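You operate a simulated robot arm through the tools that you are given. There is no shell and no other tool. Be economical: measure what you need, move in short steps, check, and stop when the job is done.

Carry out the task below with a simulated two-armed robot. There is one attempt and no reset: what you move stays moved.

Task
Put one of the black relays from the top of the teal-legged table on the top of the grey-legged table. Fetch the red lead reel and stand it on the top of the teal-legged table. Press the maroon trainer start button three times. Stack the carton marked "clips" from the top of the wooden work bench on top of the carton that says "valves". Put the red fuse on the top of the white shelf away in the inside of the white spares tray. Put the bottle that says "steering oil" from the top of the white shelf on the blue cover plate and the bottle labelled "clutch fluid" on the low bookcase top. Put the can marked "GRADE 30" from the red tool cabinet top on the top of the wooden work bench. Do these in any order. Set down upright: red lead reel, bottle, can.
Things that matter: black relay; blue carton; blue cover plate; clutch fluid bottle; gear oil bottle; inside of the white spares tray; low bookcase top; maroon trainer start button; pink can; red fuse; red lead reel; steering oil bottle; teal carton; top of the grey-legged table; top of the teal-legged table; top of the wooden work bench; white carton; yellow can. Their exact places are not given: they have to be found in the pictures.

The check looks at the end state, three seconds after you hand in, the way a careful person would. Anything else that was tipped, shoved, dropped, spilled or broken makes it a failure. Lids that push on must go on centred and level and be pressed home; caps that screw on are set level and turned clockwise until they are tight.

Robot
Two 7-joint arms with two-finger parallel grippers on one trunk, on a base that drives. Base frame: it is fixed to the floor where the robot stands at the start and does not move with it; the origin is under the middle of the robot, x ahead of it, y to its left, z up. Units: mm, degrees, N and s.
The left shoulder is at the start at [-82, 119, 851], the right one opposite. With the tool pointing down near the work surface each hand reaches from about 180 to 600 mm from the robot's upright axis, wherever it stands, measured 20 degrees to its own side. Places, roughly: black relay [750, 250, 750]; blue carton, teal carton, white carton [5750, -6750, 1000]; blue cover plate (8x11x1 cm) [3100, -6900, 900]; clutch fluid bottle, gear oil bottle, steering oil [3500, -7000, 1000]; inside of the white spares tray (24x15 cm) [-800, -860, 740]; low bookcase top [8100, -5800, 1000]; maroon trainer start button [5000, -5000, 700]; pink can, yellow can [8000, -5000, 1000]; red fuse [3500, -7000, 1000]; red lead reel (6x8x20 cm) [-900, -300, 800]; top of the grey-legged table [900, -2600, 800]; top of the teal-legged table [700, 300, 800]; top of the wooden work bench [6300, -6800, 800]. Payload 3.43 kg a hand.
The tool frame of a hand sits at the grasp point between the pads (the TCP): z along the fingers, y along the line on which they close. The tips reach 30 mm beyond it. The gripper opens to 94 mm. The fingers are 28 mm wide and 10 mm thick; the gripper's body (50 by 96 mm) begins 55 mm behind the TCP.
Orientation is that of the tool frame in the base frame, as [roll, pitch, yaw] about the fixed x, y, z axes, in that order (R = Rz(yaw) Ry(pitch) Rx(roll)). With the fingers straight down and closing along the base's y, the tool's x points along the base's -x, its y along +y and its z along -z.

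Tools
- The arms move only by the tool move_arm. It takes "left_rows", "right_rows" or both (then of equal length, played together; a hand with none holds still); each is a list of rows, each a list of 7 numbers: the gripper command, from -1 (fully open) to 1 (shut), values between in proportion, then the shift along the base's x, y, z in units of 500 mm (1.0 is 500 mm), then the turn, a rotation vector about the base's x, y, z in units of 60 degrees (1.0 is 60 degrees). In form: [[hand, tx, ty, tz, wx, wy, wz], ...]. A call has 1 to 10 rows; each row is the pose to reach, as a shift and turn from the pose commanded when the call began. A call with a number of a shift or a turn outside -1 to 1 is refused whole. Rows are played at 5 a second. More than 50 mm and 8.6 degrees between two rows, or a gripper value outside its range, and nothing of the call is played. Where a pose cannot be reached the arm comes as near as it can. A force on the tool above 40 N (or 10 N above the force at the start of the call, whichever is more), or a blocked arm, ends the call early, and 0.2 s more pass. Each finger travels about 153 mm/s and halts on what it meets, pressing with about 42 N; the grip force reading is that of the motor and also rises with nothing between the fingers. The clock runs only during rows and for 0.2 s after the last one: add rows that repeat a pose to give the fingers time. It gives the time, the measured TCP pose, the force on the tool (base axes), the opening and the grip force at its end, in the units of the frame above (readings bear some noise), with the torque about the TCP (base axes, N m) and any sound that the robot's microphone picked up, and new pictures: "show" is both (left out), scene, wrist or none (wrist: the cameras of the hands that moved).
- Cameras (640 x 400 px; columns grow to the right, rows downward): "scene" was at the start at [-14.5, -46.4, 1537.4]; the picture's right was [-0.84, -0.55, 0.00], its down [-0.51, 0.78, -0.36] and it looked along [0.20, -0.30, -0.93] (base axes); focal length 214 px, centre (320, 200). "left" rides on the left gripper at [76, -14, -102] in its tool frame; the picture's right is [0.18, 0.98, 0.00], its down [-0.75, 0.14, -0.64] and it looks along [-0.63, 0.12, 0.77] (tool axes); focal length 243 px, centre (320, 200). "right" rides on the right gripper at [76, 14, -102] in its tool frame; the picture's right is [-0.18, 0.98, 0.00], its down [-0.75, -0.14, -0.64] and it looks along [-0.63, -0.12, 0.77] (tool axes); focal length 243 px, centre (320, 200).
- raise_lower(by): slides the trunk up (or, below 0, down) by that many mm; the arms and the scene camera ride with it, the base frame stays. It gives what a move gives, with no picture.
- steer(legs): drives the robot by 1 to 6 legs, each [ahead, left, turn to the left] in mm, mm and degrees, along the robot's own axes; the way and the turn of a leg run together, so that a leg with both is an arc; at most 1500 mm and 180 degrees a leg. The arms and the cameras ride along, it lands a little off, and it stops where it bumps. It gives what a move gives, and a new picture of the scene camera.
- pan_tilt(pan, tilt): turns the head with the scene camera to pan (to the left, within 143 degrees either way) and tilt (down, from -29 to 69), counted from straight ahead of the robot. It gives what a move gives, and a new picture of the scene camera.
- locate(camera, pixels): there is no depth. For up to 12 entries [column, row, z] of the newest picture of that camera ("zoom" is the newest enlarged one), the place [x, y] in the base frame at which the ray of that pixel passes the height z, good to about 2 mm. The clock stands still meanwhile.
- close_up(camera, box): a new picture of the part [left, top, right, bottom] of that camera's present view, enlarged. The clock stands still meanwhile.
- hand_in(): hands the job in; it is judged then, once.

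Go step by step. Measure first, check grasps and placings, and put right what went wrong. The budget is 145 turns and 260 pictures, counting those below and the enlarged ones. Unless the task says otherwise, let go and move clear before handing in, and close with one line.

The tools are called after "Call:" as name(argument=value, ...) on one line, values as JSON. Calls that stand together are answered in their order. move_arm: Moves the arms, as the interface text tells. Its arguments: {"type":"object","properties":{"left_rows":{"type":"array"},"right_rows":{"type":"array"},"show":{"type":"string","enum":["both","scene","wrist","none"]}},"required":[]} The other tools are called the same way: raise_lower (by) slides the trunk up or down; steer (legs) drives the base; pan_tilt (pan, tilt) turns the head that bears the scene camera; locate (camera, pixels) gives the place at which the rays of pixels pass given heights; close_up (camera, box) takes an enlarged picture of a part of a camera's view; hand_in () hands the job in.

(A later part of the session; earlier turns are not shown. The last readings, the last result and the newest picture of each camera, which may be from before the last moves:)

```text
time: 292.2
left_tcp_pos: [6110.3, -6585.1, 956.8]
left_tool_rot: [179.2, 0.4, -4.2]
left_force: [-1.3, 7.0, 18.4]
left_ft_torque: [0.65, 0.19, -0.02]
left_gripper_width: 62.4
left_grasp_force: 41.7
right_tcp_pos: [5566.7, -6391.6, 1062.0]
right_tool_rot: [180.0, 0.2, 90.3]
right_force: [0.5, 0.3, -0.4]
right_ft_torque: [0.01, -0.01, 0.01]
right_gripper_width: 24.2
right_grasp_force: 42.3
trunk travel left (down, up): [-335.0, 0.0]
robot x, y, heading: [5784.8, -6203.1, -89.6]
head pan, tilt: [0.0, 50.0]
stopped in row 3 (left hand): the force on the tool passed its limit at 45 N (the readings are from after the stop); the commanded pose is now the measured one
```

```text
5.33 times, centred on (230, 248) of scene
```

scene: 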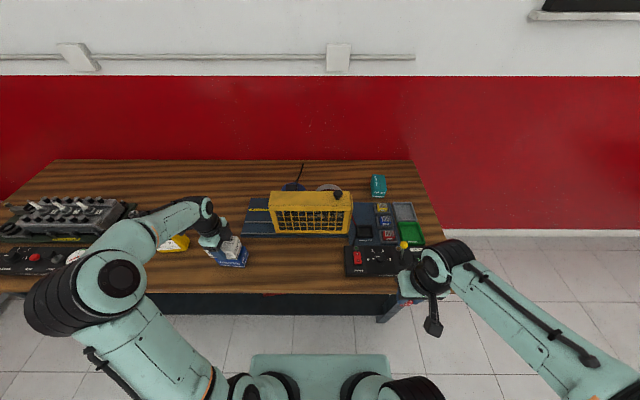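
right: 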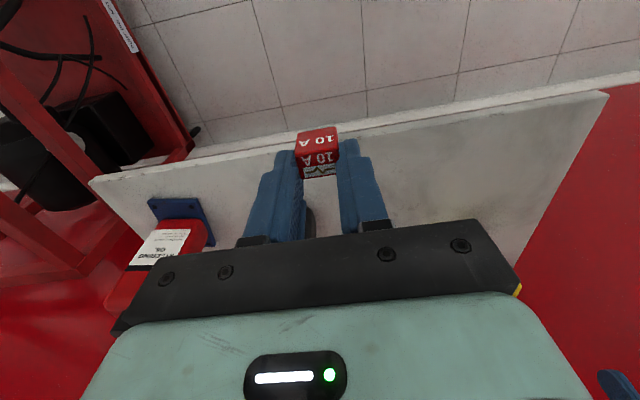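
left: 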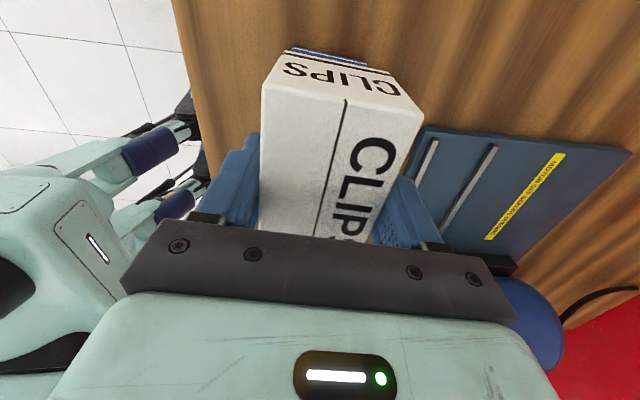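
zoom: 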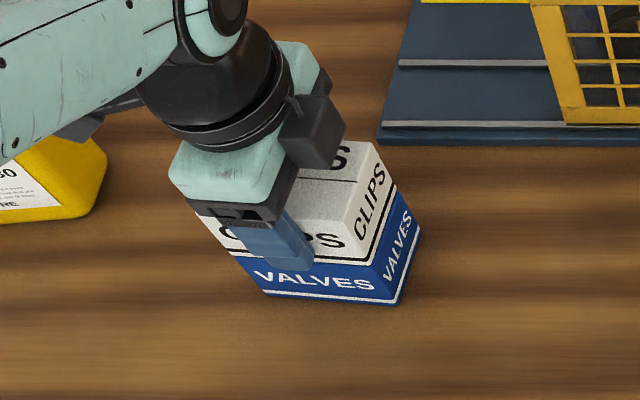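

CLIPS rests squarely on VALVES. I ease off, open and rise.

Call:
move_arm(left_rows=[[1, 0, 0, 0.002, 0, 0, 0], [-0.6, 0, 0, 0.002, 0, 0, 0], [-0.6, 0, 0, 0.002, 0, 0, 0], [-0.6, 0, 0, 0.002, 0, 0, 0], [-0.6, 0, 0, 0.08, 0, 0, 0], [-0.6, 0, 0, 0.17, 0, 0, 0], [-0.6, 0, 0.05, 0.25, 0, 0, 0], [-0.6, 0, 0.13, 0.27, 0, 0, 0], [-0.6, 0, 0.22, 0.27, 0, 0, 0], [-0.6, 0, 0.3, 0.27, 0, 0, 0]], show="none")

Call:
steer(legs=[[-300, 0, 0]])

Call:
close_up(camera="scene", box=[140, 140, 380, 290])

```text
time: 294.4
left_tcp_pos: [6112.4, -6434.5, 1090.9]
left_tool_rot: [179.3, 0.5, -4.2]
left_force: [0.3, 1.2, -0.5]
left_ft_torque: [0.01, 0.01, -0.02]
left_gripper_width: 75.2
left_grasp_force: 0.1
right_tcp_pos: [5566.6, -6390.7, 1063.1]
right_tool_rot: [179.9, 0.2, 90.4]
right_force: [-0.3, 0.1, 0.5]
right_ft_torque: [0.01, -0.02, 0.02]
right_gripper_width: 24.3
right_grasp_force: 42.0
trunk travel left (down, up): [-335.0, 0.0]
robot x, y, heading: [5785.2, -6199.2, -89.9]
head pan, tilt: [0.0, 50.0]
```

```text
time: 296.5
left_tcp_pos: [6111.9, -6131.8, 1090.3]
left_tool_rot: [179.2, 0.6, -3.9]
left_force: [0.0, 0.5, -0.7]
left_ft_torque: [-0.01, 0.0, 0.02]
left_gripper_width: 75.0
left_grasp_force: 0.1
right_tcp_pos: [5567.7, -6092.6, 1063.9]
right_tool_rot: [179.9, 0.1, 90.8]
right_force: [-0.4, 0.6, -0.8]
right_ft_torque: [0.02, 0.0, -0.02]
right_gripper_width: 24.7
right_grasp_force: 42.1
trunk travel left (down, up): [-335.0, 0.0]
robot x, y, heading: [5786.3, -5899.7, -89.4]
head pan, tilt: [0.0, 50.0]
```

scene: 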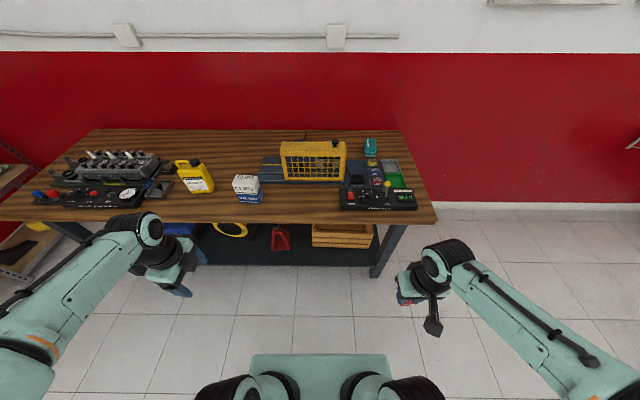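

```text
2.67 times, centred on (260, 215) of scene
```

zoom: 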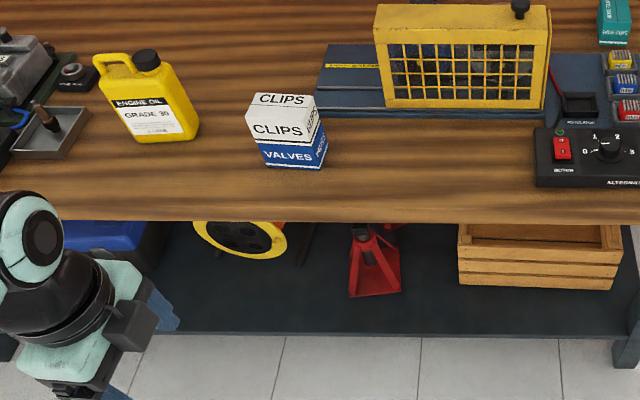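

The stack and can look right. Now I look for the start button on the maroon trainer behind me.

Call:
pan_tilt(pan=-140, tilt=30)

Call:
close_up(camera="scene", box=[160, 100, 480, 300])

```text
time: 298.7
left_tcp_pos: [6112.7, -6132.6, 1089.1]
left_tool_rot: [179.3, 0.4, -3.9]
left_force: [0.1, -0.2, 0.3]
left_ft_torque: [0.01, 0.01, -0.01]
left_gripper_width: 75.2
left_grasp_force: 0.1
right_tcp_pos: [5565.5, -6093.7, 1062.4]
right_tool_rot: [179.9, 0.1, 90.7]
right_force: [-0.5, 0.4, -0.1]
right_ft_torque: [-0.02, 0.02, -0.03]
right_gripper_width: 24.4
right_grasp_force: 42.0
trunk travel left (down, up): [-335.0, 0.0]
robot x, y, heading: [5784.5, -5895.1, -89.3]
head pan, tilt: [-140.0, 30.0]
```

scene: 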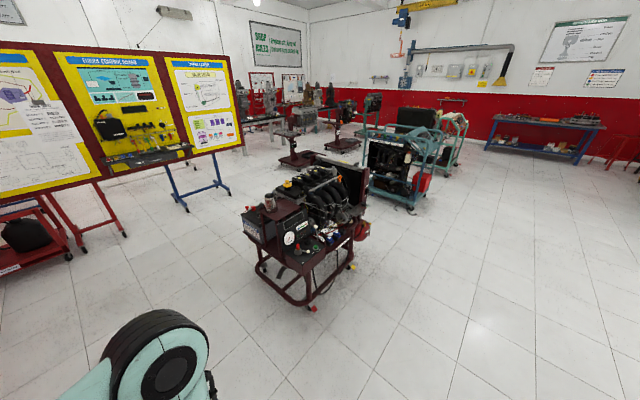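

```text
2.00 times, centred on (320, 200) of scene
```

zoom: 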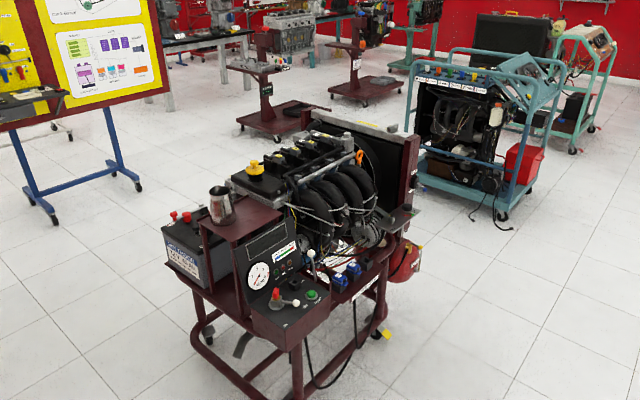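

The console with a green button (scene ≈(315,247)) faces roughly toward +x. I enlarge and locate it.

Call:
close_up(camera="scene", box=[270, 210, 350, 260])

Call:
locate(camera="scene", pixels=[[315.5, 247.5, 650], [315.5, 247.5, 700], [315.5, 247.5, 750], [285, 270, 650], [330, 245, 650], [312, 308, 50], [350, 268, 50], [258, 270, 50]])

```text
8.00 times, centred on (310, 235) of scene
```

zoom: 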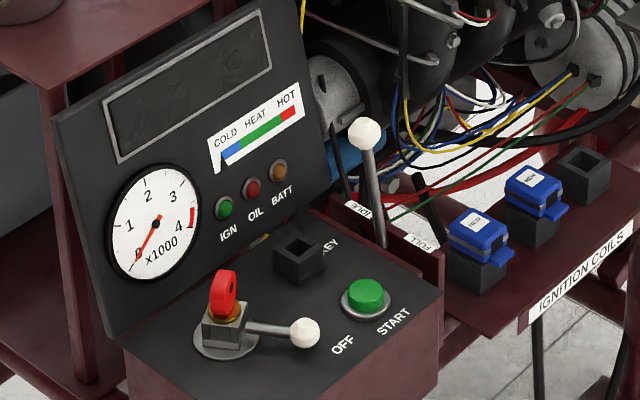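

```text
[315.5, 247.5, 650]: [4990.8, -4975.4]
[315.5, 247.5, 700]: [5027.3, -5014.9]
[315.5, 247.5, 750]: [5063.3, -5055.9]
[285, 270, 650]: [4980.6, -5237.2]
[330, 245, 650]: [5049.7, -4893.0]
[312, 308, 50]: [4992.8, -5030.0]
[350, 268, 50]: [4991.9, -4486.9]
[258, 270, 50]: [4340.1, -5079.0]
```

The green START button sits on the console's top near (5027,−5015). I lower the trunk to its original height, turn to face −x and move over to the console.

Call:
raise_lower(by=-60)

Call:
steer(legs=[[0, 0, -91], [0, -1000, 0], [120, 0, 0]])

Call:
pan_tilt(pan=5, tilt=50)

```text
time: 299.7
left_tcp_pos: [6112.2, -6132.5, 1029.6]
left_tool_rot: [179.2, 0.5, -3.8]
left_force: [0.0, 0.0, 0.2]
left_ft_torque: [0.0, -0.01, 0.03]
left_gripper_width: 75.4
left_grasp_force: 0.0
right_tcp_pos: [5567.4, -6093.7, 1002.6]
right_tool_rot: [180.0, 0.1, 90.7]
right_force: [0.3, 1.3, -0.3]
right_ft_torque: [-0.01, -0.03, -0.01]
right_gripper_width: 24.3
right_grasp_force: 42.1
trunk travel left (down, up): [-275.0, 60.0]
robot x, y, heading: [5785.4, -5898.5, -89.3]
head pan, tilt: [-140.0, 30.0]
```

```text
time: 313.4
left_tcp_pos: [5426.0, -5236.7, 1029.2]
left_tool_rot: [179.3, 0.5, -93.8]
left_force: [-0.8, -0.4, 0.3]
left_ft_torque: [0.0, -0.03, -0.01]
left_gripper_width: 75.3
left_grasp_force: 0.0
right_tcp_pos: [5463.3, -4690.9, 1001.8]
right_tool_rot: [180.0, 0.2, 0.8]
right_force: [-0.3, -0.6, -0.5]
right_ft_torque: [0.02, -0.03, -0.02]
right_gripper_width: 24.2
right_grasp_force: 41.5
trunk travel left (down, up): [-275.0, 60.0]
robot x, y, heading: [5658.8, -4909.0, -179.2]
head pan, tilt: [-140.0, 30.0]
```

scene: 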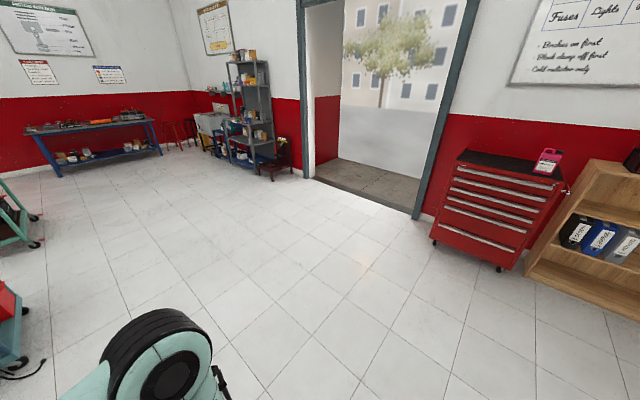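

```text
time: 315.7
left_tcp_pos: [5425.1, -5237.2, 1030.0]
left_tool_rot: [179.3, 0.5, -93.8]
left_force: [0.7, -0.7, -1.1]
left_ft_torque: [0.0, -0.02, -0.01]
left_gripper_width: 75.2
left_grasp_force: 0.1
right_tcp_pos: [5463.9, -4692.3, 1002.0]
right_tool_rot: [179.9, 0.1, 0.8]
right_force: [0.0, 0.4, -0.3]
right_ft_torque: [0.01, -0.01, -0.01]
right_gripper_width: 24.1
right_grasp_force: 42.0
trunk travel left (down, up): [-275.0, 60.0]
robot x, y, heading: [5659.4, -4913.7, -179.1]
head pan, tilt: [5.0, 50.0]
```

scene: 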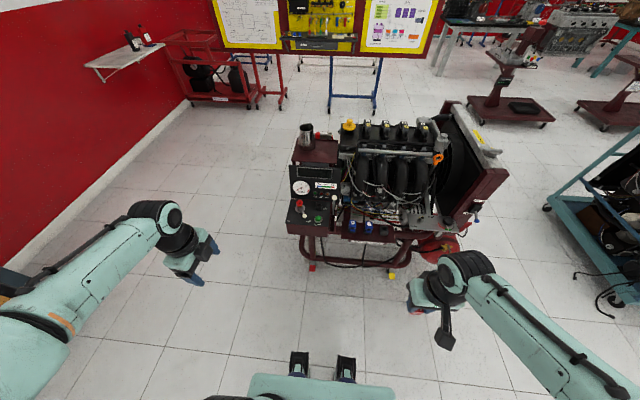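

The button is at scene ≈(318,218). I enlarge and locate it, while turning the left hand back toward yaw 0 and closing it.

Call:
close_up(camera="scene", box=[270, 170, 350, 220])

Call:
locate(camera="scene", pixels=[[318, 218, 650], [318, 218, 700], [318, 218, 750], [318, 218, 800]])

Call:
move_arm(left_rows=[[1, 0, 0, 0, 0, 0, 0.14], [1, 0, 0, 0, 0, 0, 0.28], [1, 0, 0, 0, 0, 0, 0.42], [1, 0, 0, 0, 0, 0, 0.56], [1, 0, 0, 0, 0, 0, 0.7], [1, 0, 0, 0, 0, 0, 0.84], [1, 0, 0, 0, 0, 0, 0.98]], show="none")

Call:
move_arm(left_rows=[[1, 0, 0, 0, 0, 0, 0.14], [1, 0, 0, 0, 0, 0, 0.28], [1, 0, 0, 0, 0, 0, 0.42], [1, 0, 0, 0, 0, 0, 0.58]], show="none")

```text
8.00 times, centred on (310, 195) of scene
```

zoom: 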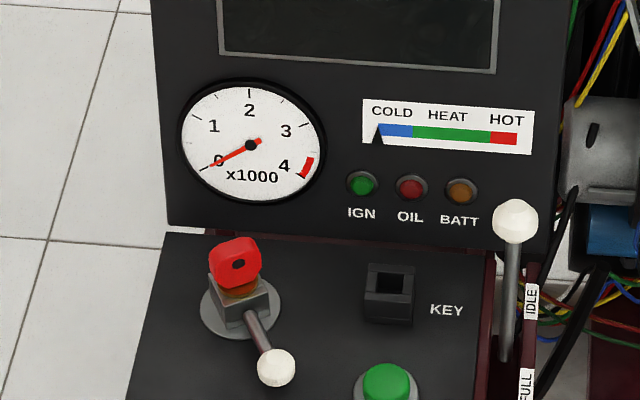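

```text
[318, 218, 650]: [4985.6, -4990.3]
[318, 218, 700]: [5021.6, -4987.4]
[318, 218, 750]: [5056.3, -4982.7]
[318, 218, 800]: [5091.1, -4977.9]
```

```text
time: 317.3
left_tcp_pos: [5424.9, -5237.0, 1030.0]
left_tool_rot: [179.3, 0.5, -34.8]
left_force: [-0.4, -0.7, 0.0]
left_ft_torque: [0.0, -0.01, -0.01]
left_gripper_width: 0.0
left_grasp_force: 32.9
right_tcp_pos: [5463.3, -4691.6, 1002.2]
right_tool_rot: [179.9, 0.1, 0.8]
right_force: [0.0, 0.4, -0.7]
right_ft_torque: [-0.01, 0.02, 0.0]
right_gripper_width: 24.5
right_grasp_force: 42.0
trunk travel left (down, up): [-275.0, 60.0]
robot x, y, heading: [5656.5, -4910.5, -179.0]
head pan, tilt: [5.0, 50.0]
```

```text
refused: row 4 steps farther than a row can; nothing moved
```

The button lies near (5000,−4988) if z≈665. I drive 130 closer, finish the turn and hover to look with the left wrist camera.

Call:
steer(legs=[[130, 60, -0.9]])

Call:
move_arm(left_rows=[[1, -0.04, 0.05, 0, 0, 0, 0.12], [1, -0.08, 0.1, -0.02, 0, 0, 0.24], [1, -0.12, 0.15, -0.05, 0, 0, 0.36], [1, -0.16, 0.2, -0.08, 0, 0, 0.48], [1, -0.2, 0.26, -0.11, 0, 0, 0.58], [1, -0.24, 0.32, -0.14, 0, 0, 0.58], [1, -0.28, 0.38, -0.17, 0, 0, 0.58], [1, -0.33, 0.45, -0.2, 0, 0, 0.58], [1, -0.37, 0.52, -0.22, 0, 0, 0.58], [1, -0.39, 0.56, -0.24, 0, 0, 0.58]], show="both")

```text
time: 318.7
left_tcp_pos: [5291.7, -5293.6, 1029.2]
left_tool_rot: [179.5, 0.6, -36.1]
left_force: [0.0, -0.2, 0.1]
left_ft_torque: [-0.03, -0.02, 0.04]
left_gripper_width: 0.0
left_grasp_force: 33.0
right_tcp_pos: [5337.6, -4747.5, 1001.8]
right_tool_rot: [179.9, 0.0, -0.3]
right_force: [-0.2, -0.3, -0.1]
right_ft_torque: [-0.03, -0.01, 0.01]
right_gripper_width: 24.2
right_grasp_force: 41.8
trunk travel left (down, up): [-275.0, 60.0]
robot x, y, heading: [5527.6, -4971.3, 179.6]
head pan, tilt: [5.0, 50.0]
```

scene: 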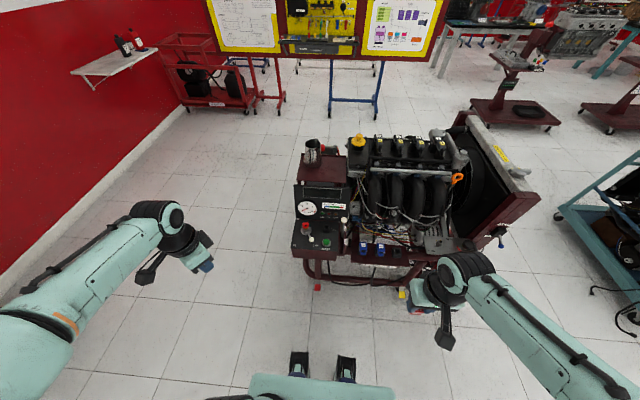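

```text
time: 320.9
left_tcp_pos: [5097.2, -5012.5, 910.1]
left_tool_rot: [179.2, 0.6, -1.2]
left_force: [0.4, -0.9, 0.0]
left_ft_torque: [0.0, 0.01, 0.0]
left_gripper_width: 0.1
left_grasp_force: 32.9
right_tcp_pos: [5336.9, -4747.6, 1003.1]
right_tool_rot: [180.0, 0.1, -0.2]
right_force: [-0.2, 0.0, -0.5]
right_ft_torque: [0.01, 0.01, 0.03]
right_gripper_width: 24.6
right_grasp_force: 42.1
trunk travel left (down, up): [-275.0, 60.0]
robot x, y, heading: [5528.2, -4968.6, 179.7]
head pan, tilt: [5.0, 50.0]
```

scene: 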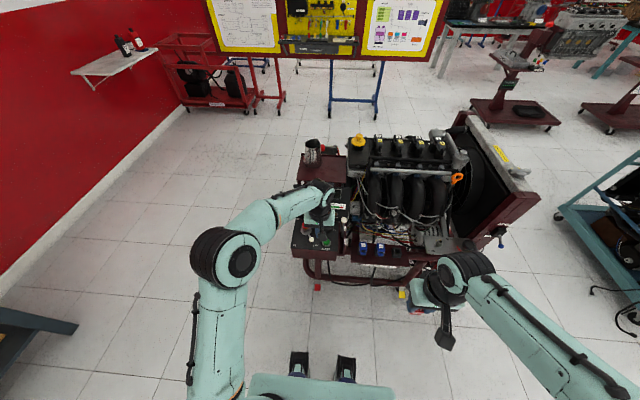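
left: 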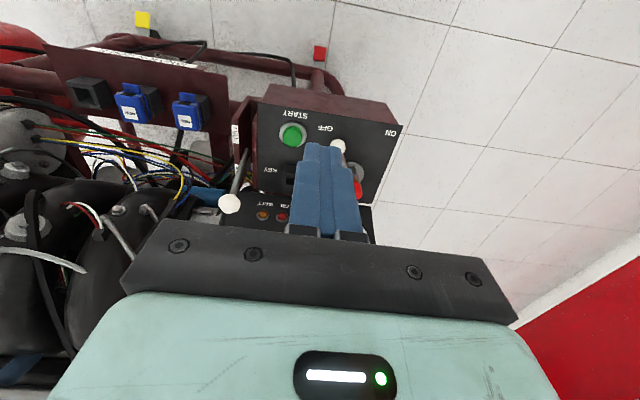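

The button shows at left-wrist (293,134). I triangulate it with the scene view.

Call:
close_up(camera="scene", box=[280, 210, 360, 260])

Call:
locate(camera="left", pixels=[[293, 134, 650], [293, 134, 680], [293, 134, 710], [293, 134, 740], [293, 134, 770]])

Call:
locate(camera="scene", pixels=[[326.5, 243, 650], [326.5, 243, 680], [326.5, 243, 710], [326.5, 243, 740], [326.5, 243, 770]])

```text
8.00 times, centred on (320, 235) of scene
```

zoom: 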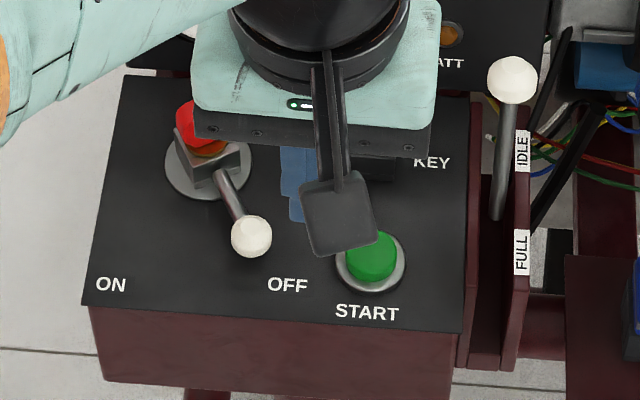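

```text
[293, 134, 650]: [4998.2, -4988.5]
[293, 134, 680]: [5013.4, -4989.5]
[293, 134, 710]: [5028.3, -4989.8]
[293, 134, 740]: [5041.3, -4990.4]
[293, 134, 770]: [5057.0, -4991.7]
```

```text
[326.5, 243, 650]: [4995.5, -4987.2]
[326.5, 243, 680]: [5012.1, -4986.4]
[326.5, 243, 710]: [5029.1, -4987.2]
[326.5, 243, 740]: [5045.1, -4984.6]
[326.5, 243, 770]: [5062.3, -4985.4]
```

Rays meet near z≈705 at (5026,−4988). I move above the button to TCP z≈765.

Call:
move_arm(left_rows=[[1, -0.07, 0.025, 0, 0, 0, 0], [1, -0.142, 0.049, 0, 0, 0, 0], [1, -0.142, 0.049, -0.09, 0, 0, 0], [1, -0.142, 0.049, -0.18, 0, 0, 0], [1, -0.142, 0.049, -0.27, 0, 0, 0], [1, -0.142, 0.049, -0.29, 0, 0, 0]], show="wrist")

Call:
close_up(camera="scene", box=[280, 210, 360, 260])

```text
time: 322.3
left_tcp_pos: [5026.6, -4989.0, 762.4]
left_tool_rot: [179.3, 0.4, -1.1]
left_force: [-0.4, 0.6, -0.3]
left_ft_torque: [0.01, 0.02, 0.02]
left_gripper_width: 0.0
left_grasp_force: 33.2
right_tcp_pos: [5337.3, -4748.6, 1001.8]
right_tool_rot: [180.0, 0.0, -0.2]
right_force: [-0.4, -0.2, -0.1]
right_ft_torque: [-0.01, 0.01, 0.0]
right_gripper_width: 24.5
right_grasp_force: 42.1
trunk travel left (down, up): [-275.0, 60.0]
robot x, y, heading: [5526.3, -4971.3, 179.7]
head pan, tilt: [5.0, 50.0]
```

left: 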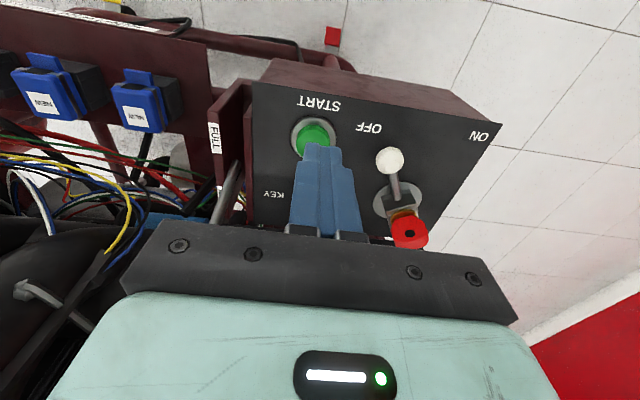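

```text
8.00 times, centred on (320, 235) of scene
```

zoom: 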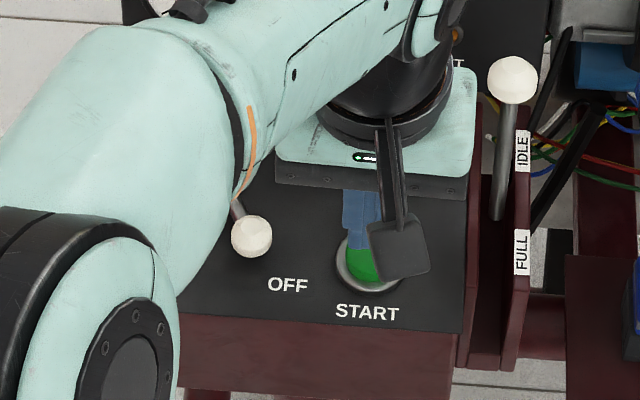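

I check the button centre against the tip from this close view.

Call:
locate(camera="left", pixels=[[314, 137, 710], [314, 137, 700], [314, 137, 690], [312, 145, 690], [322, 147, 732]])

Call:
locate(camera="zoom", pixels=[[370, 262, 710], [370, 262, 700], [370, 262, 690]])

```text
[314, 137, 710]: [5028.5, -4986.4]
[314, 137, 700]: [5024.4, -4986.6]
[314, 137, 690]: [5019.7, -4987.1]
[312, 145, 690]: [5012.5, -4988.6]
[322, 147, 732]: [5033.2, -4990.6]
```

```text
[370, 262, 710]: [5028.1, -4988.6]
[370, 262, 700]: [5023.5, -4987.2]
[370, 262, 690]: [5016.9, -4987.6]
```

Well centred. I press down in small steps until resistance.

Call:
move_arm(left_rows=[[1, -0.004, 0.003, -0.03, 0, 0, 0], [1, -0.004, 0.003, -0.045, 0, 0, 0], [1, -0.004, 0.003, -0.053, 0, 0, 0], [1, -0.004, 0.003, -0.06, 0, 0, 0], [1, -0.004, 0.003, -0.067, 0, 0, 0], [1, -0.004, 0.003, -0.074, 0, 0, 0], [1, -0.004, 0.003, -0.081, 0, 0, 0], [1, -0.004, 0.003, -0.088, 0, 0, 0]], show="none")

```text
time: 324.1
left_tcp_pos: [5024.5, -4987.1, 720.1]
left_tool_rot: [179.3, 0.5, -1.2]
left_force: [0.1, -1.0, 0.2]
left_ft_torque: [0.01, 0.01, -0.01]
left_gripper_width: 0.0
left_grasp_force: 32.4
right_tcp_pos: [5337.9, -4749.4, 1002.4]
right_tool_rot: [179.8, 0.2, -0.2]
right_force: [0.2, 0.0, -0.3]
right_ft_torque: [0.02, -0.02, -0.01]
right_gripper_width: 24.2
right_grasp_force: 42.4
trunk travel left (down, up): [-275.0, 60.0]
robot x, y, heading: [5528.4, -4972.7, 180.0]
head pan, tilt: [5.0, 50.0]
```

No contact yet at TCP 720 (tips ≈690); I continue lower in small steps.

Call:
move_arm(left_rows=[[1, 0, 0, -0.006, 0, 0, 0], [1, 0, 0, -0.012, 0, 0, 0], [1, 0, 0, -0.018, 0, 0, 0], [1, 0, 0, -0.024, 0, 0, 0], [1, 0, 0, -0.03, 0, 0, 0], [1, 0, 0, -0.036, 0, 0, 0]], show="wrist")

Call:
close_up(camera="scene", box=[280, 210, 360, 260])

```text
time: 325.5
left_tcp_pos: [5022.6, -4987.2, 702.7]
left_tool_rot: [179.3, 0.5, -1.1]
left_force: [2.2, -0.5, 3.1]
left_ft_torque: [-0.05, 0.0, 0.03]
left_gripper_width: 0.0
left_grasp_force: 33.6
right_tcp_pos: [5339.1, -4749.5, 1003.2]
right_tool_rot: [179.9, 0.1, -0.2]
right_force: [0.6, 0.2, -0.2]
right_ft_torque: [0.03, 0.02, -0.01]
right_gripper_width: 24.3
right_grasp_force: 41.9
trunk travel left (down, up): [-275.0, 60.0]
robot x, y, heading: [5527.5, -4965.3, 179.6]
head pan, tilt: [5.0, 50.0]
heard: click
```

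left: 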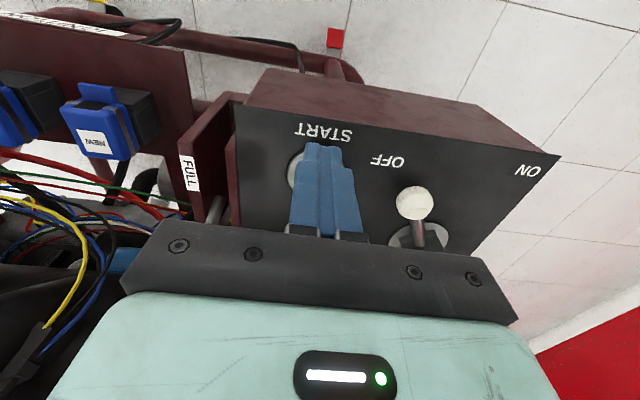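

```text
8.00 times, centred on (320, 235) of scene
```

zoom: 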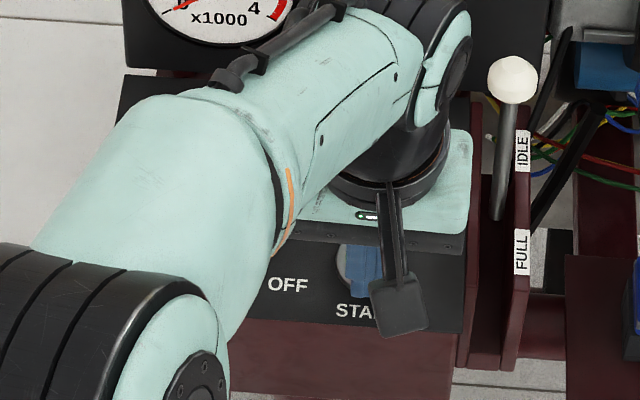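

A click was heard: first press registered. I lift 25 mm and press a second time.

Call:
move_arm(left_rows=[[1, 0, 0, 0.03, 0, 0, 0], [1, 0, 0, 0.05, 0, 0, 0], [1, 0, 0, 0.05, 0, 0, 0], [1, 0, 0, 0.03, 0, 0, 0], [1, 0, 0, 0.018, 0, 0, 0], [1, 0, 0, 0.008, 0, 0, 0], [1, 0, 0, 0, 0, 0, 0], [1, 0, 0, 0, 0, 0, 0]], show="none")

```text
time: 327.3
left_tcp_pos: [5024.4, -4985.1, 703.5]
left_tool_rot: [179.4, 0.6, -1.2]
left_force: [1.2, 0.4, 2.8]
left_ft_torque: [0.05, 0.04, -0.04]
left_gripper_width: 0.0
left_grasp_force: 32.7
right_tcp_pos: [5338.6, -4749.1, 1002.7]
right_tool_rot: [179.8, 0.1, -0.1]
right_force: [-0.4, -0.8, 0.0]
right_ft_torque: [-0.04, 0.02, -0.01]
right_gripper_width: 24.3
right_grasp_force: 42.3
trunk travel left (down, up): [-275.0, 60.0]
robot x, y, heading: [5529.9, -4970.8, 179.8]
head pan, tilt: [5.0, 50.0]
heard: click
```

Second click heard. I press a third time, then lift away in the same call.

Call:
move_arm(left_rows=[[1, 0, 0, 0.03, 0, 0, 0], [1, 0, 0, 0.05, 0, 0, 0], [1, 0, 0, 0.05, 0, 0, 0], [1, 0, 0, 0.03, 0, 0, 0], [1, 0, 0, 0.018, 0, 0, 0], [1, 0, 0, 0.008, 0, 0, 0], [1, 0, 0, 0, 0, 0, 0], [1, 0, 0, 0, 0, 0, 0]], show="none")

Call:
move_arm(left_rows=[[1, 0, 0, 0.09, 0, 0, 0], [1, 0, 0, 0.18, 0, 0, 0], [1, 0, 0, 0.27, 0, 0, 0], [1, 0, 0, 0.36, 0, 0, 0], [1, 0.03, 0, 0.45, 0, 0, 0], [1, 0.1, 0, 0.5, 0, 0, 0], [1, 0.19, 0, 0.5, 0, 0, 0], [1, 0.28, 0, 0.5, 0, 0, 0], [1, 0.37, 0, 0.5, 0, 0, 0], [1, 0.42, 0, 0.5, 0, 0, 0]], show="scene")

Call:
close_up(camera="scene", box=[270, 190, 350, 240])

```text
time: 329.1
left_tcp_pos: [5023.1, -4986.6, 702.7]
left_tool_rot: [179.3, 0.4, -1.2]
left_force: [0.7, -1.1, 3.0]
left_ft_torque: [-0.04, 0.0, 0.02]
left_gripper_width: 0.0
left_grasp_force: 32.3
right_tcp_pos: [5338.6, -4749.3, 1003.2]
right_tool_rot: [179.9, 0.1, -0.1]
right_force: [0.4, -0.5, 0.0]
right_ft_torque: [0.02, -0.01, 0.0]
right_gripper_width: 24.3
right_grasp_force: 41.9
trunk travel left (down, up): [-275.0, 60.0]
robot x, y, heading: [5527.3, -4970.0, 179.7]
head pan, tilt: [5.0, 50.0]
heard: click
```

```text
time: 331.3
left_tcp_pos: [5233.4, -4984.5, 952.9]
left_tool_rot: [179.3, 0.5, -1.1]
left_force: [0.3, -0.3, -0.1]
left_ft_torque: [-0.01, 0.0, -0.05]
left_gripper_width: 0.1
left_grasp_force: 33.2
right_tcp_pos: [5339.2, -4749.0, 1002.7]
right_tool_rot: [179.9, 0.1, -0.2]
right_force: [0.4, -0.2, -0.2]
right_ft_torque: [0.01, 0.01, -0.01]
right_gripper_width: 24.4
right_grasp_force: 41.9
trunk travel left (down, up): [-275.0, 60.0]
robot x, y, heading: [5527.4, -4965.7, 179.7]
head pan, tilt: [5.0, 50.0]
```

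scene: 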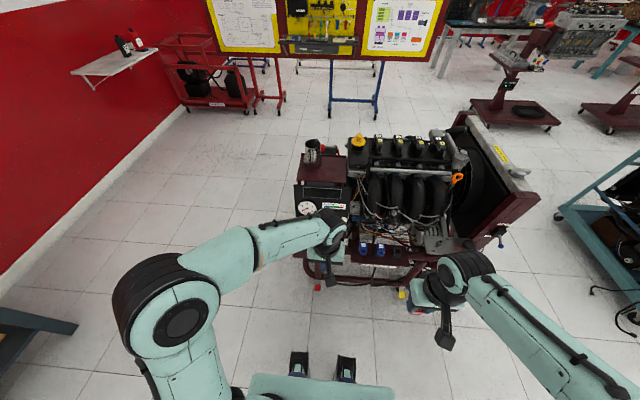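

```text
8.00 times, centred on (310, 215) of scene
```

zoom: 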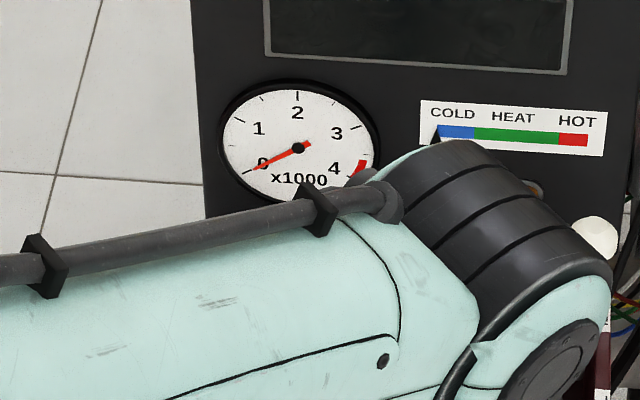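

Three clicks heard. Now I carry the fuse back: around the trainer, through the corridor, to the white tray.

Call:
steer(legs=[[0, 700, 0.3], [1000, 0, 0], [870, 0, 0], [0, -1050, 0], [0, -1040, 0]])

Call:
pan_tilt(pan=0, tilt=35)

```text
time: 365.2
left_tcp_pos: [3288.7, -3567.9, 953.5]
left_tool_rot: [179.4, 0.5, -0.2]
left_force: [0.1, 0.5, -1.6]
left_ft_torque: [-0.01, -0.02, 0.02]
left_gripper_width: 0.0
left_grasp_force: 33.1
right_tcp_pos: [3390.8, -3331.4, 1003.0]
right_tool_rot: [179.8, 0.2, 0.6]
right_force: [0.1, 0.0, -1.2]
right_ft_torque: [0.0, 0.01, 0.01]
right_gripper_width: 24.5
right_grasp_force: 41.9
trunk travel left (down, up): [-275.0, 60.0]
robot x, y, heading: [3581.7, -3547.3, -179.2]
head pan, tilt: [5.0, 50.0]
```

scene: 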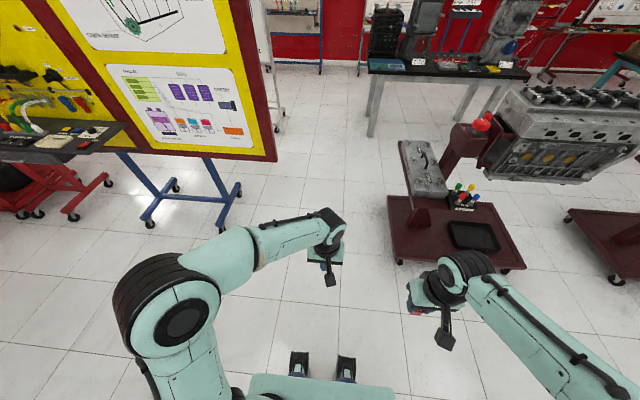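

```text
time: 366.0
left_tcp_pos: [3287.6, -3567.4, 953.2]
left_tool_rot: [179.4, 0.5, 0.0]
left_force: [-0.2, -0.4, -0.5]
left_ft_torque: [0.01, 0.01, -0.02]
left_gripper_width: 0.0
left_grasp_force: 33.0
right_tcp_pos: [3389.4, -3329.7, 1003.4]
right_tool_rot: [180.0, 0.1, 0.8]
right_force: [0.2, 0.5, -0.4]
right_ft_torque: [-0.02, 0.03, -0.02]
right_gripper_width: 24.2
right_grasp_force: 41.9
trunk travel left (down, up): [-275.0, 60.0]
robot x, y, heading: [3584.6, -3550.0, -179.3]
head pan, tilt: [0.0, 35.0]
```

scene: 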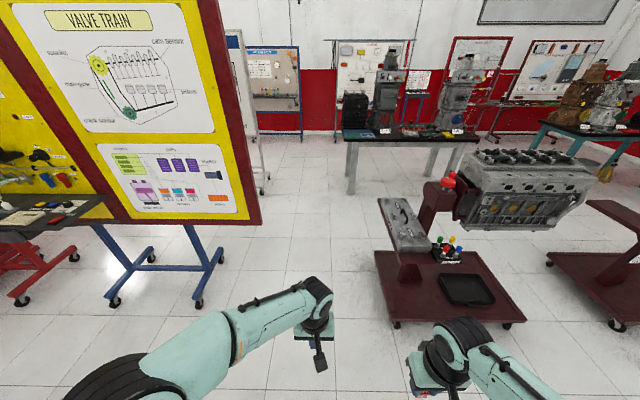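

The corridor ahead is clear as before. I drive through, swing wide of the grey-legged table, and go up toward the tray.

Call:
steer(legs=[[1499, 0, -0.7], [400, 150, 0], [1450, 0, 0], [330, 0, 0], [0, -1350, 0], [0, -1330, 0]])

Call:
close_up(camera="scene", box=[160, 150, 480, 350])

```text
time: 407.3
left_tcp_pos: [-358.2, -1004.0, 952.3]
left_tool_rot: [179.3, 0.4, -1.4]
left_force: [-0.3, 0.3, -0.2]
left_ft_torque: [-0.01, 0.02, -0.03]
left_gripper_width: 0.2
left_grasp_force: 32.5
right_tcp_pos: [-251.8, -769.2, 1003.3]
right_tool_rot: [179.9, 0.2, -0.5]
right_force: [-0.4, -0.6, -0.2]
right_ft_torque: [-0.02, -0.03, 0.0]
right_gripper_width: 24.5
right_grasp_force: 41.8
trunk travel left (down, up): [-275.0, 60.0]
robot x, y, heading: [-59.8, -992.2, 179.5]
head pan, tilt: [0.0, 35.0]
```

scene: 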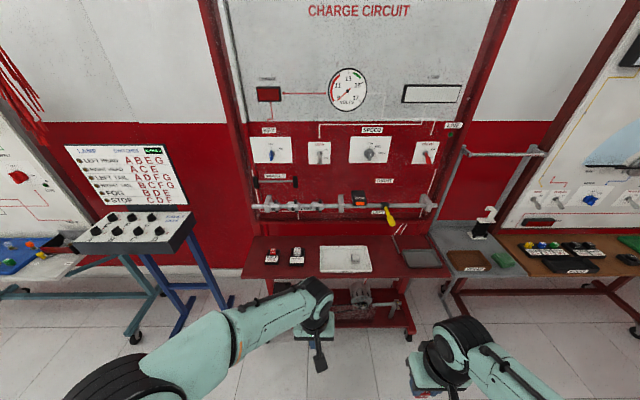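

```text
2.00 times, centred on (320, 250) of scene
```

zoom: 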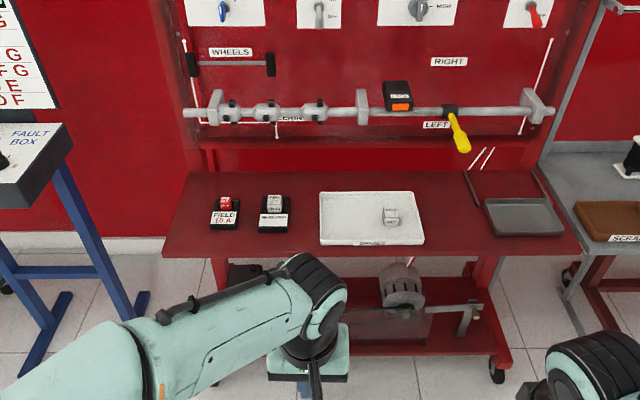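

The white tray is at zoom (370,217) with one item at right (390,213). I locate its corners and the bar behind.

Call:
locate(camera="zoom", pixels=[[321, 243, 740], [424, 243, 740], [320, 193, 740], [412, 191, 740], [347, 218, 740], [347, 218, 720], [180, 112, 950], [550, 110, 950], [455, 135, 950], [370, 255, 720], [165, 252, 720]])

Call:
steer(legs=[[220, 0, 0.5]])

Call:
pan_tilt(pan=0, tilt=45)

Call:
close_up(camera="scene", box=[240, 110, 480, 260])

```text
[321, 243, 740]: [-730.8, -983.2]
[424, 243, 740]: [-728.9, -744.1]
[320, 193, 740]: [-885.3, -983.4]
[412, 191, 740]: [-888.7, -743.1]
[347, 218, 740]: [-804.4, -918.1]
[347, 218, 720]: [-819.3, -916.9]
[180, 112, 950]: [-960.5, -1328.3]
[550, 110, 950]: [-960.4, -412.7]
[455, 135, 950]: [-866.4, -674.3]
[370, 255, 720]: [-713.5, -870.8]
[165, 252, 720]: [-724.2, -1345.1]
```

```text
time: 408.9
left_tcp_pos: [-577.3, -1007.8, 953.5]
left_tool_rot: [179.3, 0.5, -0.8]
left_force: [1.2, 0.0, 0.0]
left_ft_torque: [-0.04, -0.01, 0.0]
left_gripper_width: 0.1
left_grasp_force: 32.8
right_tcp_pos: [-473.4, -770.6, 1001.1]
right_tool_rot: [179.9, 0.1, 0.3]
right_force: [-0.3, 0.5, 0.1]
right_ft_torque: [0.03, 0.01, -0.01]
right_gripper_width: 24.3
right_grasp_force: 41.7
trunk travel left (down, up): [-275.0, 60.0]
robot x, y, heading: [-280.5, -994.2, -179.8]
head pan, tilt: [0.0, 35.0]
```

scene: 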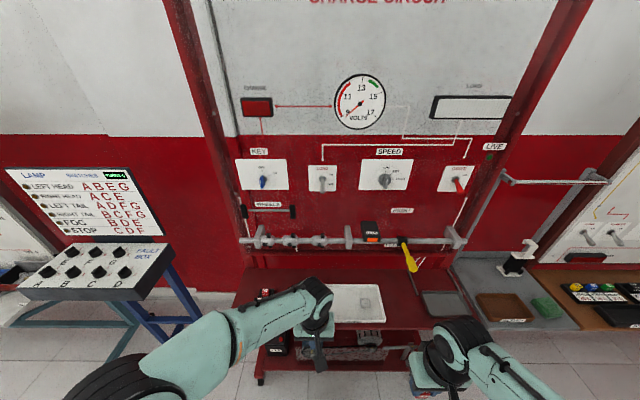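

```text
time: 409.7
left_tcp_pos: [-576.0, -1008.1, 952.7]
left_tool_rot: [179.4, 0.5, -0.7]
left_force: [0.7, 0.1, 0.5]
left_ft_torque: [0.01, -0.03, -0.02]
left_gripper_width: 0.0
left_grasp_force: 32.9
right_tcp_pos: [-474.2, -771.2, 1002.3]
right_tool_rot: [180.0, 0.0, 0.3]
right_force: [0.0, 0.4, -0.7]
right_ft_torque: [-0.02, 0.01, 0.01]
right_gripper_width: 24.3
right_grasp_force: 42.0
trunk travel left (down, up): [-275.0, 60.0]
robot x, y, heading: [-283.3, -993.2, -179.7]
head pan, tilt: [0.0, 45.0]
```

scene: 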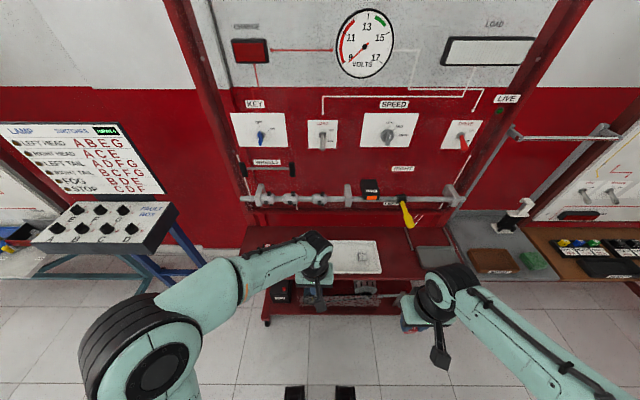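

```text
2.67 times, centred on (360, 185) of scene
```

zoom: 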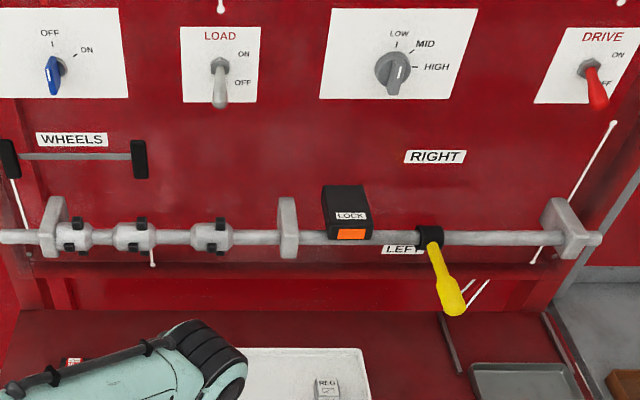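

Tray spans x −729…−887, y −743…−983; I'll drop the fuse in its left half at (−790,−900). I shift the base and bring the right hand over it.

Call:
steer(legs=[[60, 60, 0]])

Call:
move_arm(left_rows=[[1, 0.04, -0.05, 0, 0, 0, 0], [1, 0.08, -0.1, 0, 0, 0, 0], [1, 0.1, -0.17, 0, 0, 0, 0], [1, 0.1, -0.24, 0, 0, 0, 0], [1, 0.1, -0.24, 0, 0, 0, 0], [1, 0.1, -0.24, 0, 0, 0, 0], [1, 0.1, -0.24, 0, 0, 0, 0], [1, 0.1, -0.24, 0, 0, 0, 0], [1, 0.1, -0.24, 0, 0, 0, 0]], right_rows=[[1, -0.08, -0.02, 0, 0, 0, 0], [1, -0.16, -0.04, 0, 0, 0, 0], [1, -0.24, -0.06, -0.03, 0, 0, 0], [1, -0.32, -0.08, -0.06, 0, 0, 0], [1, -0.4, -0.1, -0.09, 0, 0, 0], [1, -0.48, -0.12, -0.12, 0, 0, 0], [1, -0.512, -0.138, -0.18, 0, 0, 0], [1, -0.512, -0.138, -0.25, 0, 0, 0], [1, -0.512, -0.138, -0.3, 0, 0, 0]], show="both")

```text
time: 410.9
left_tcp_pos: [-633.2, -1067.8, 952.4]
left_tool_rot: [179.5, 0.6, -0.5]
left_force: [-0.7, 0.4, -0.6]
left_ft_torque: [-0.01, -0.01, 0.02]
left_gripper_width: 0.0
left_grasp_force: 33.5
right_tcp_pos: [-530.8, -832.0, 1004.2]
right_tool_rot: [179.9, 0.2, 0.4]
right_force: [0.6, -0.1, -1.0]
right_ft_torque: [0.01, 0.0, 0.0]
right_gripper_width: 24.5
right_grasp_force: 42.3
trunk travel left (down, up): [-275.0, 60.0]
robot x, y, heading: [-339.9, -1047.9, -179.8]
head pan, tilt: [0.0, 45.0]
```

scene: 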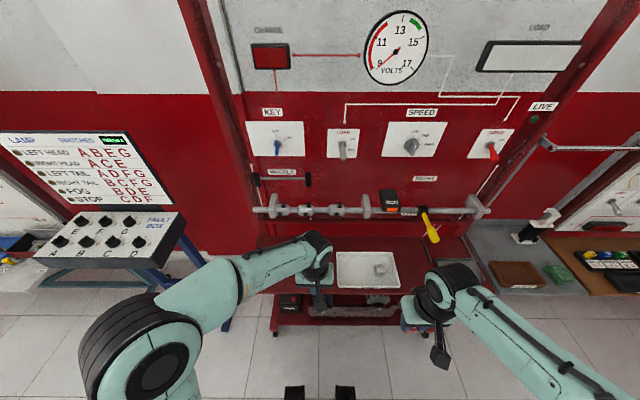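

```text
time: 412.9
left_tcp_pos: [-585.7, -1188.3, 954.4]
left_tool_rot: [179.3, 0.5, -0.6]
left_force: [-0.4, 0.9, 0.4]
left_ft_torque: [0.0, 0.02, -0.03]
left_gripper_width: 0.0
left_grasp_force: 33.0
right_tcp_pos: [-785.5, -902.4, 854.0]
right_tool_rot: [179.8, 0.1, 0.3]
right_force: [-0.3, 0.6, 0.7]
right_ft_torque: [-0.03, 0.0, -0.02]
right_gripper_width: 24.5
right_grasp_force: 42.3
trunk travel left (down, up): [-275.0, 60.0]
robot x, y, heading: [-338.6, -1053.2, -179.6]
head pan, tilt: [0.0, 45.0]
```

scene: 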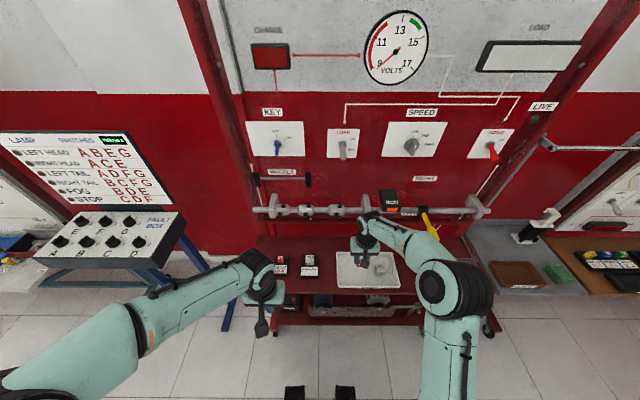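
right: 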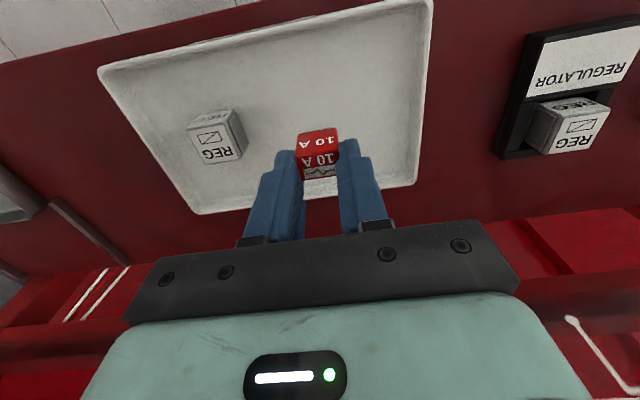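
left: 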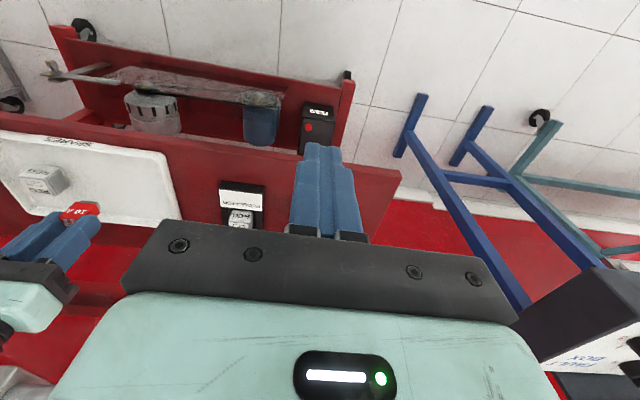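

The fuse is over a clear part of the tray. I lower to contact.

Call:
move_arm(right_rows=[[1, 0, 0, -0.07, 0, 0, 0], [1, 0, 0, -0.12, 0, 0, 0], [1, 0, 0, -0.135, 0, 0, 0], [1, 0, 0, -0.145, 0, 0, 0], [1, 0, 0, -0.155, 0, 0, 0], [1, 0, 0, -0.163, 0, 0, 0], [1, 0, 0, -0.17, 0, 0, 0], [1, 0, 0, -0.177, 0, 0, 0], [1, 0, 0, -0.184, 0, 0, 0], [1, 0, 0, -0.19, 0, 0, 0]], show="wrist")

```text
time: 413.9
left_tcp_pos: [-584.5, -1187.5, 954.1]
left_tool_rot: [179.3, 0.5, -0.6]
left_force: [-1.2, 0.2, -0.1]
left_ft_torque: [-0.01, 0.02, -0.03]
left_gripper_width: 0.1
left_grasp_force: 32.8
right_tcp_pos: [-788.4, -899.7, 784.3]
right_tool_rot: [179.9, 0.6, 0.3]
right_force: [5.0, 0.9, 13.8]
right_ft_torque: [-0.03, -0.19, -0.04]
right_gripper_width: 24.2
right_grasp_force: 42.0
trunk travel left (down, up): [-275.0, 60.0]
robot x, y, heading: [-337.5, -1055.1, -179.8]
head pan, tilt: [0.0, 45.0]
stopped in row 5 (right hand): the force on the tool passed its limit at 50 N (the readings are from after the stop); the commanded pose is now the measured one
```

right: 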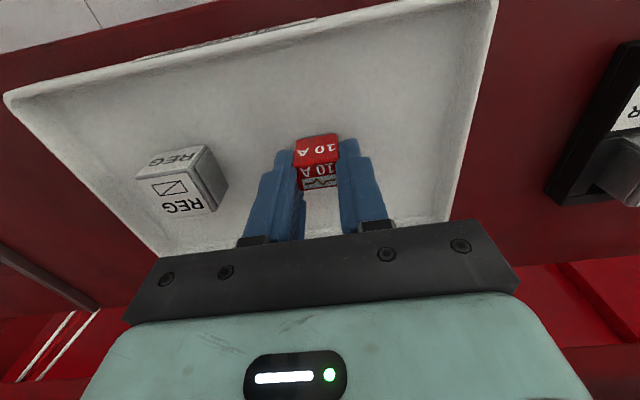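

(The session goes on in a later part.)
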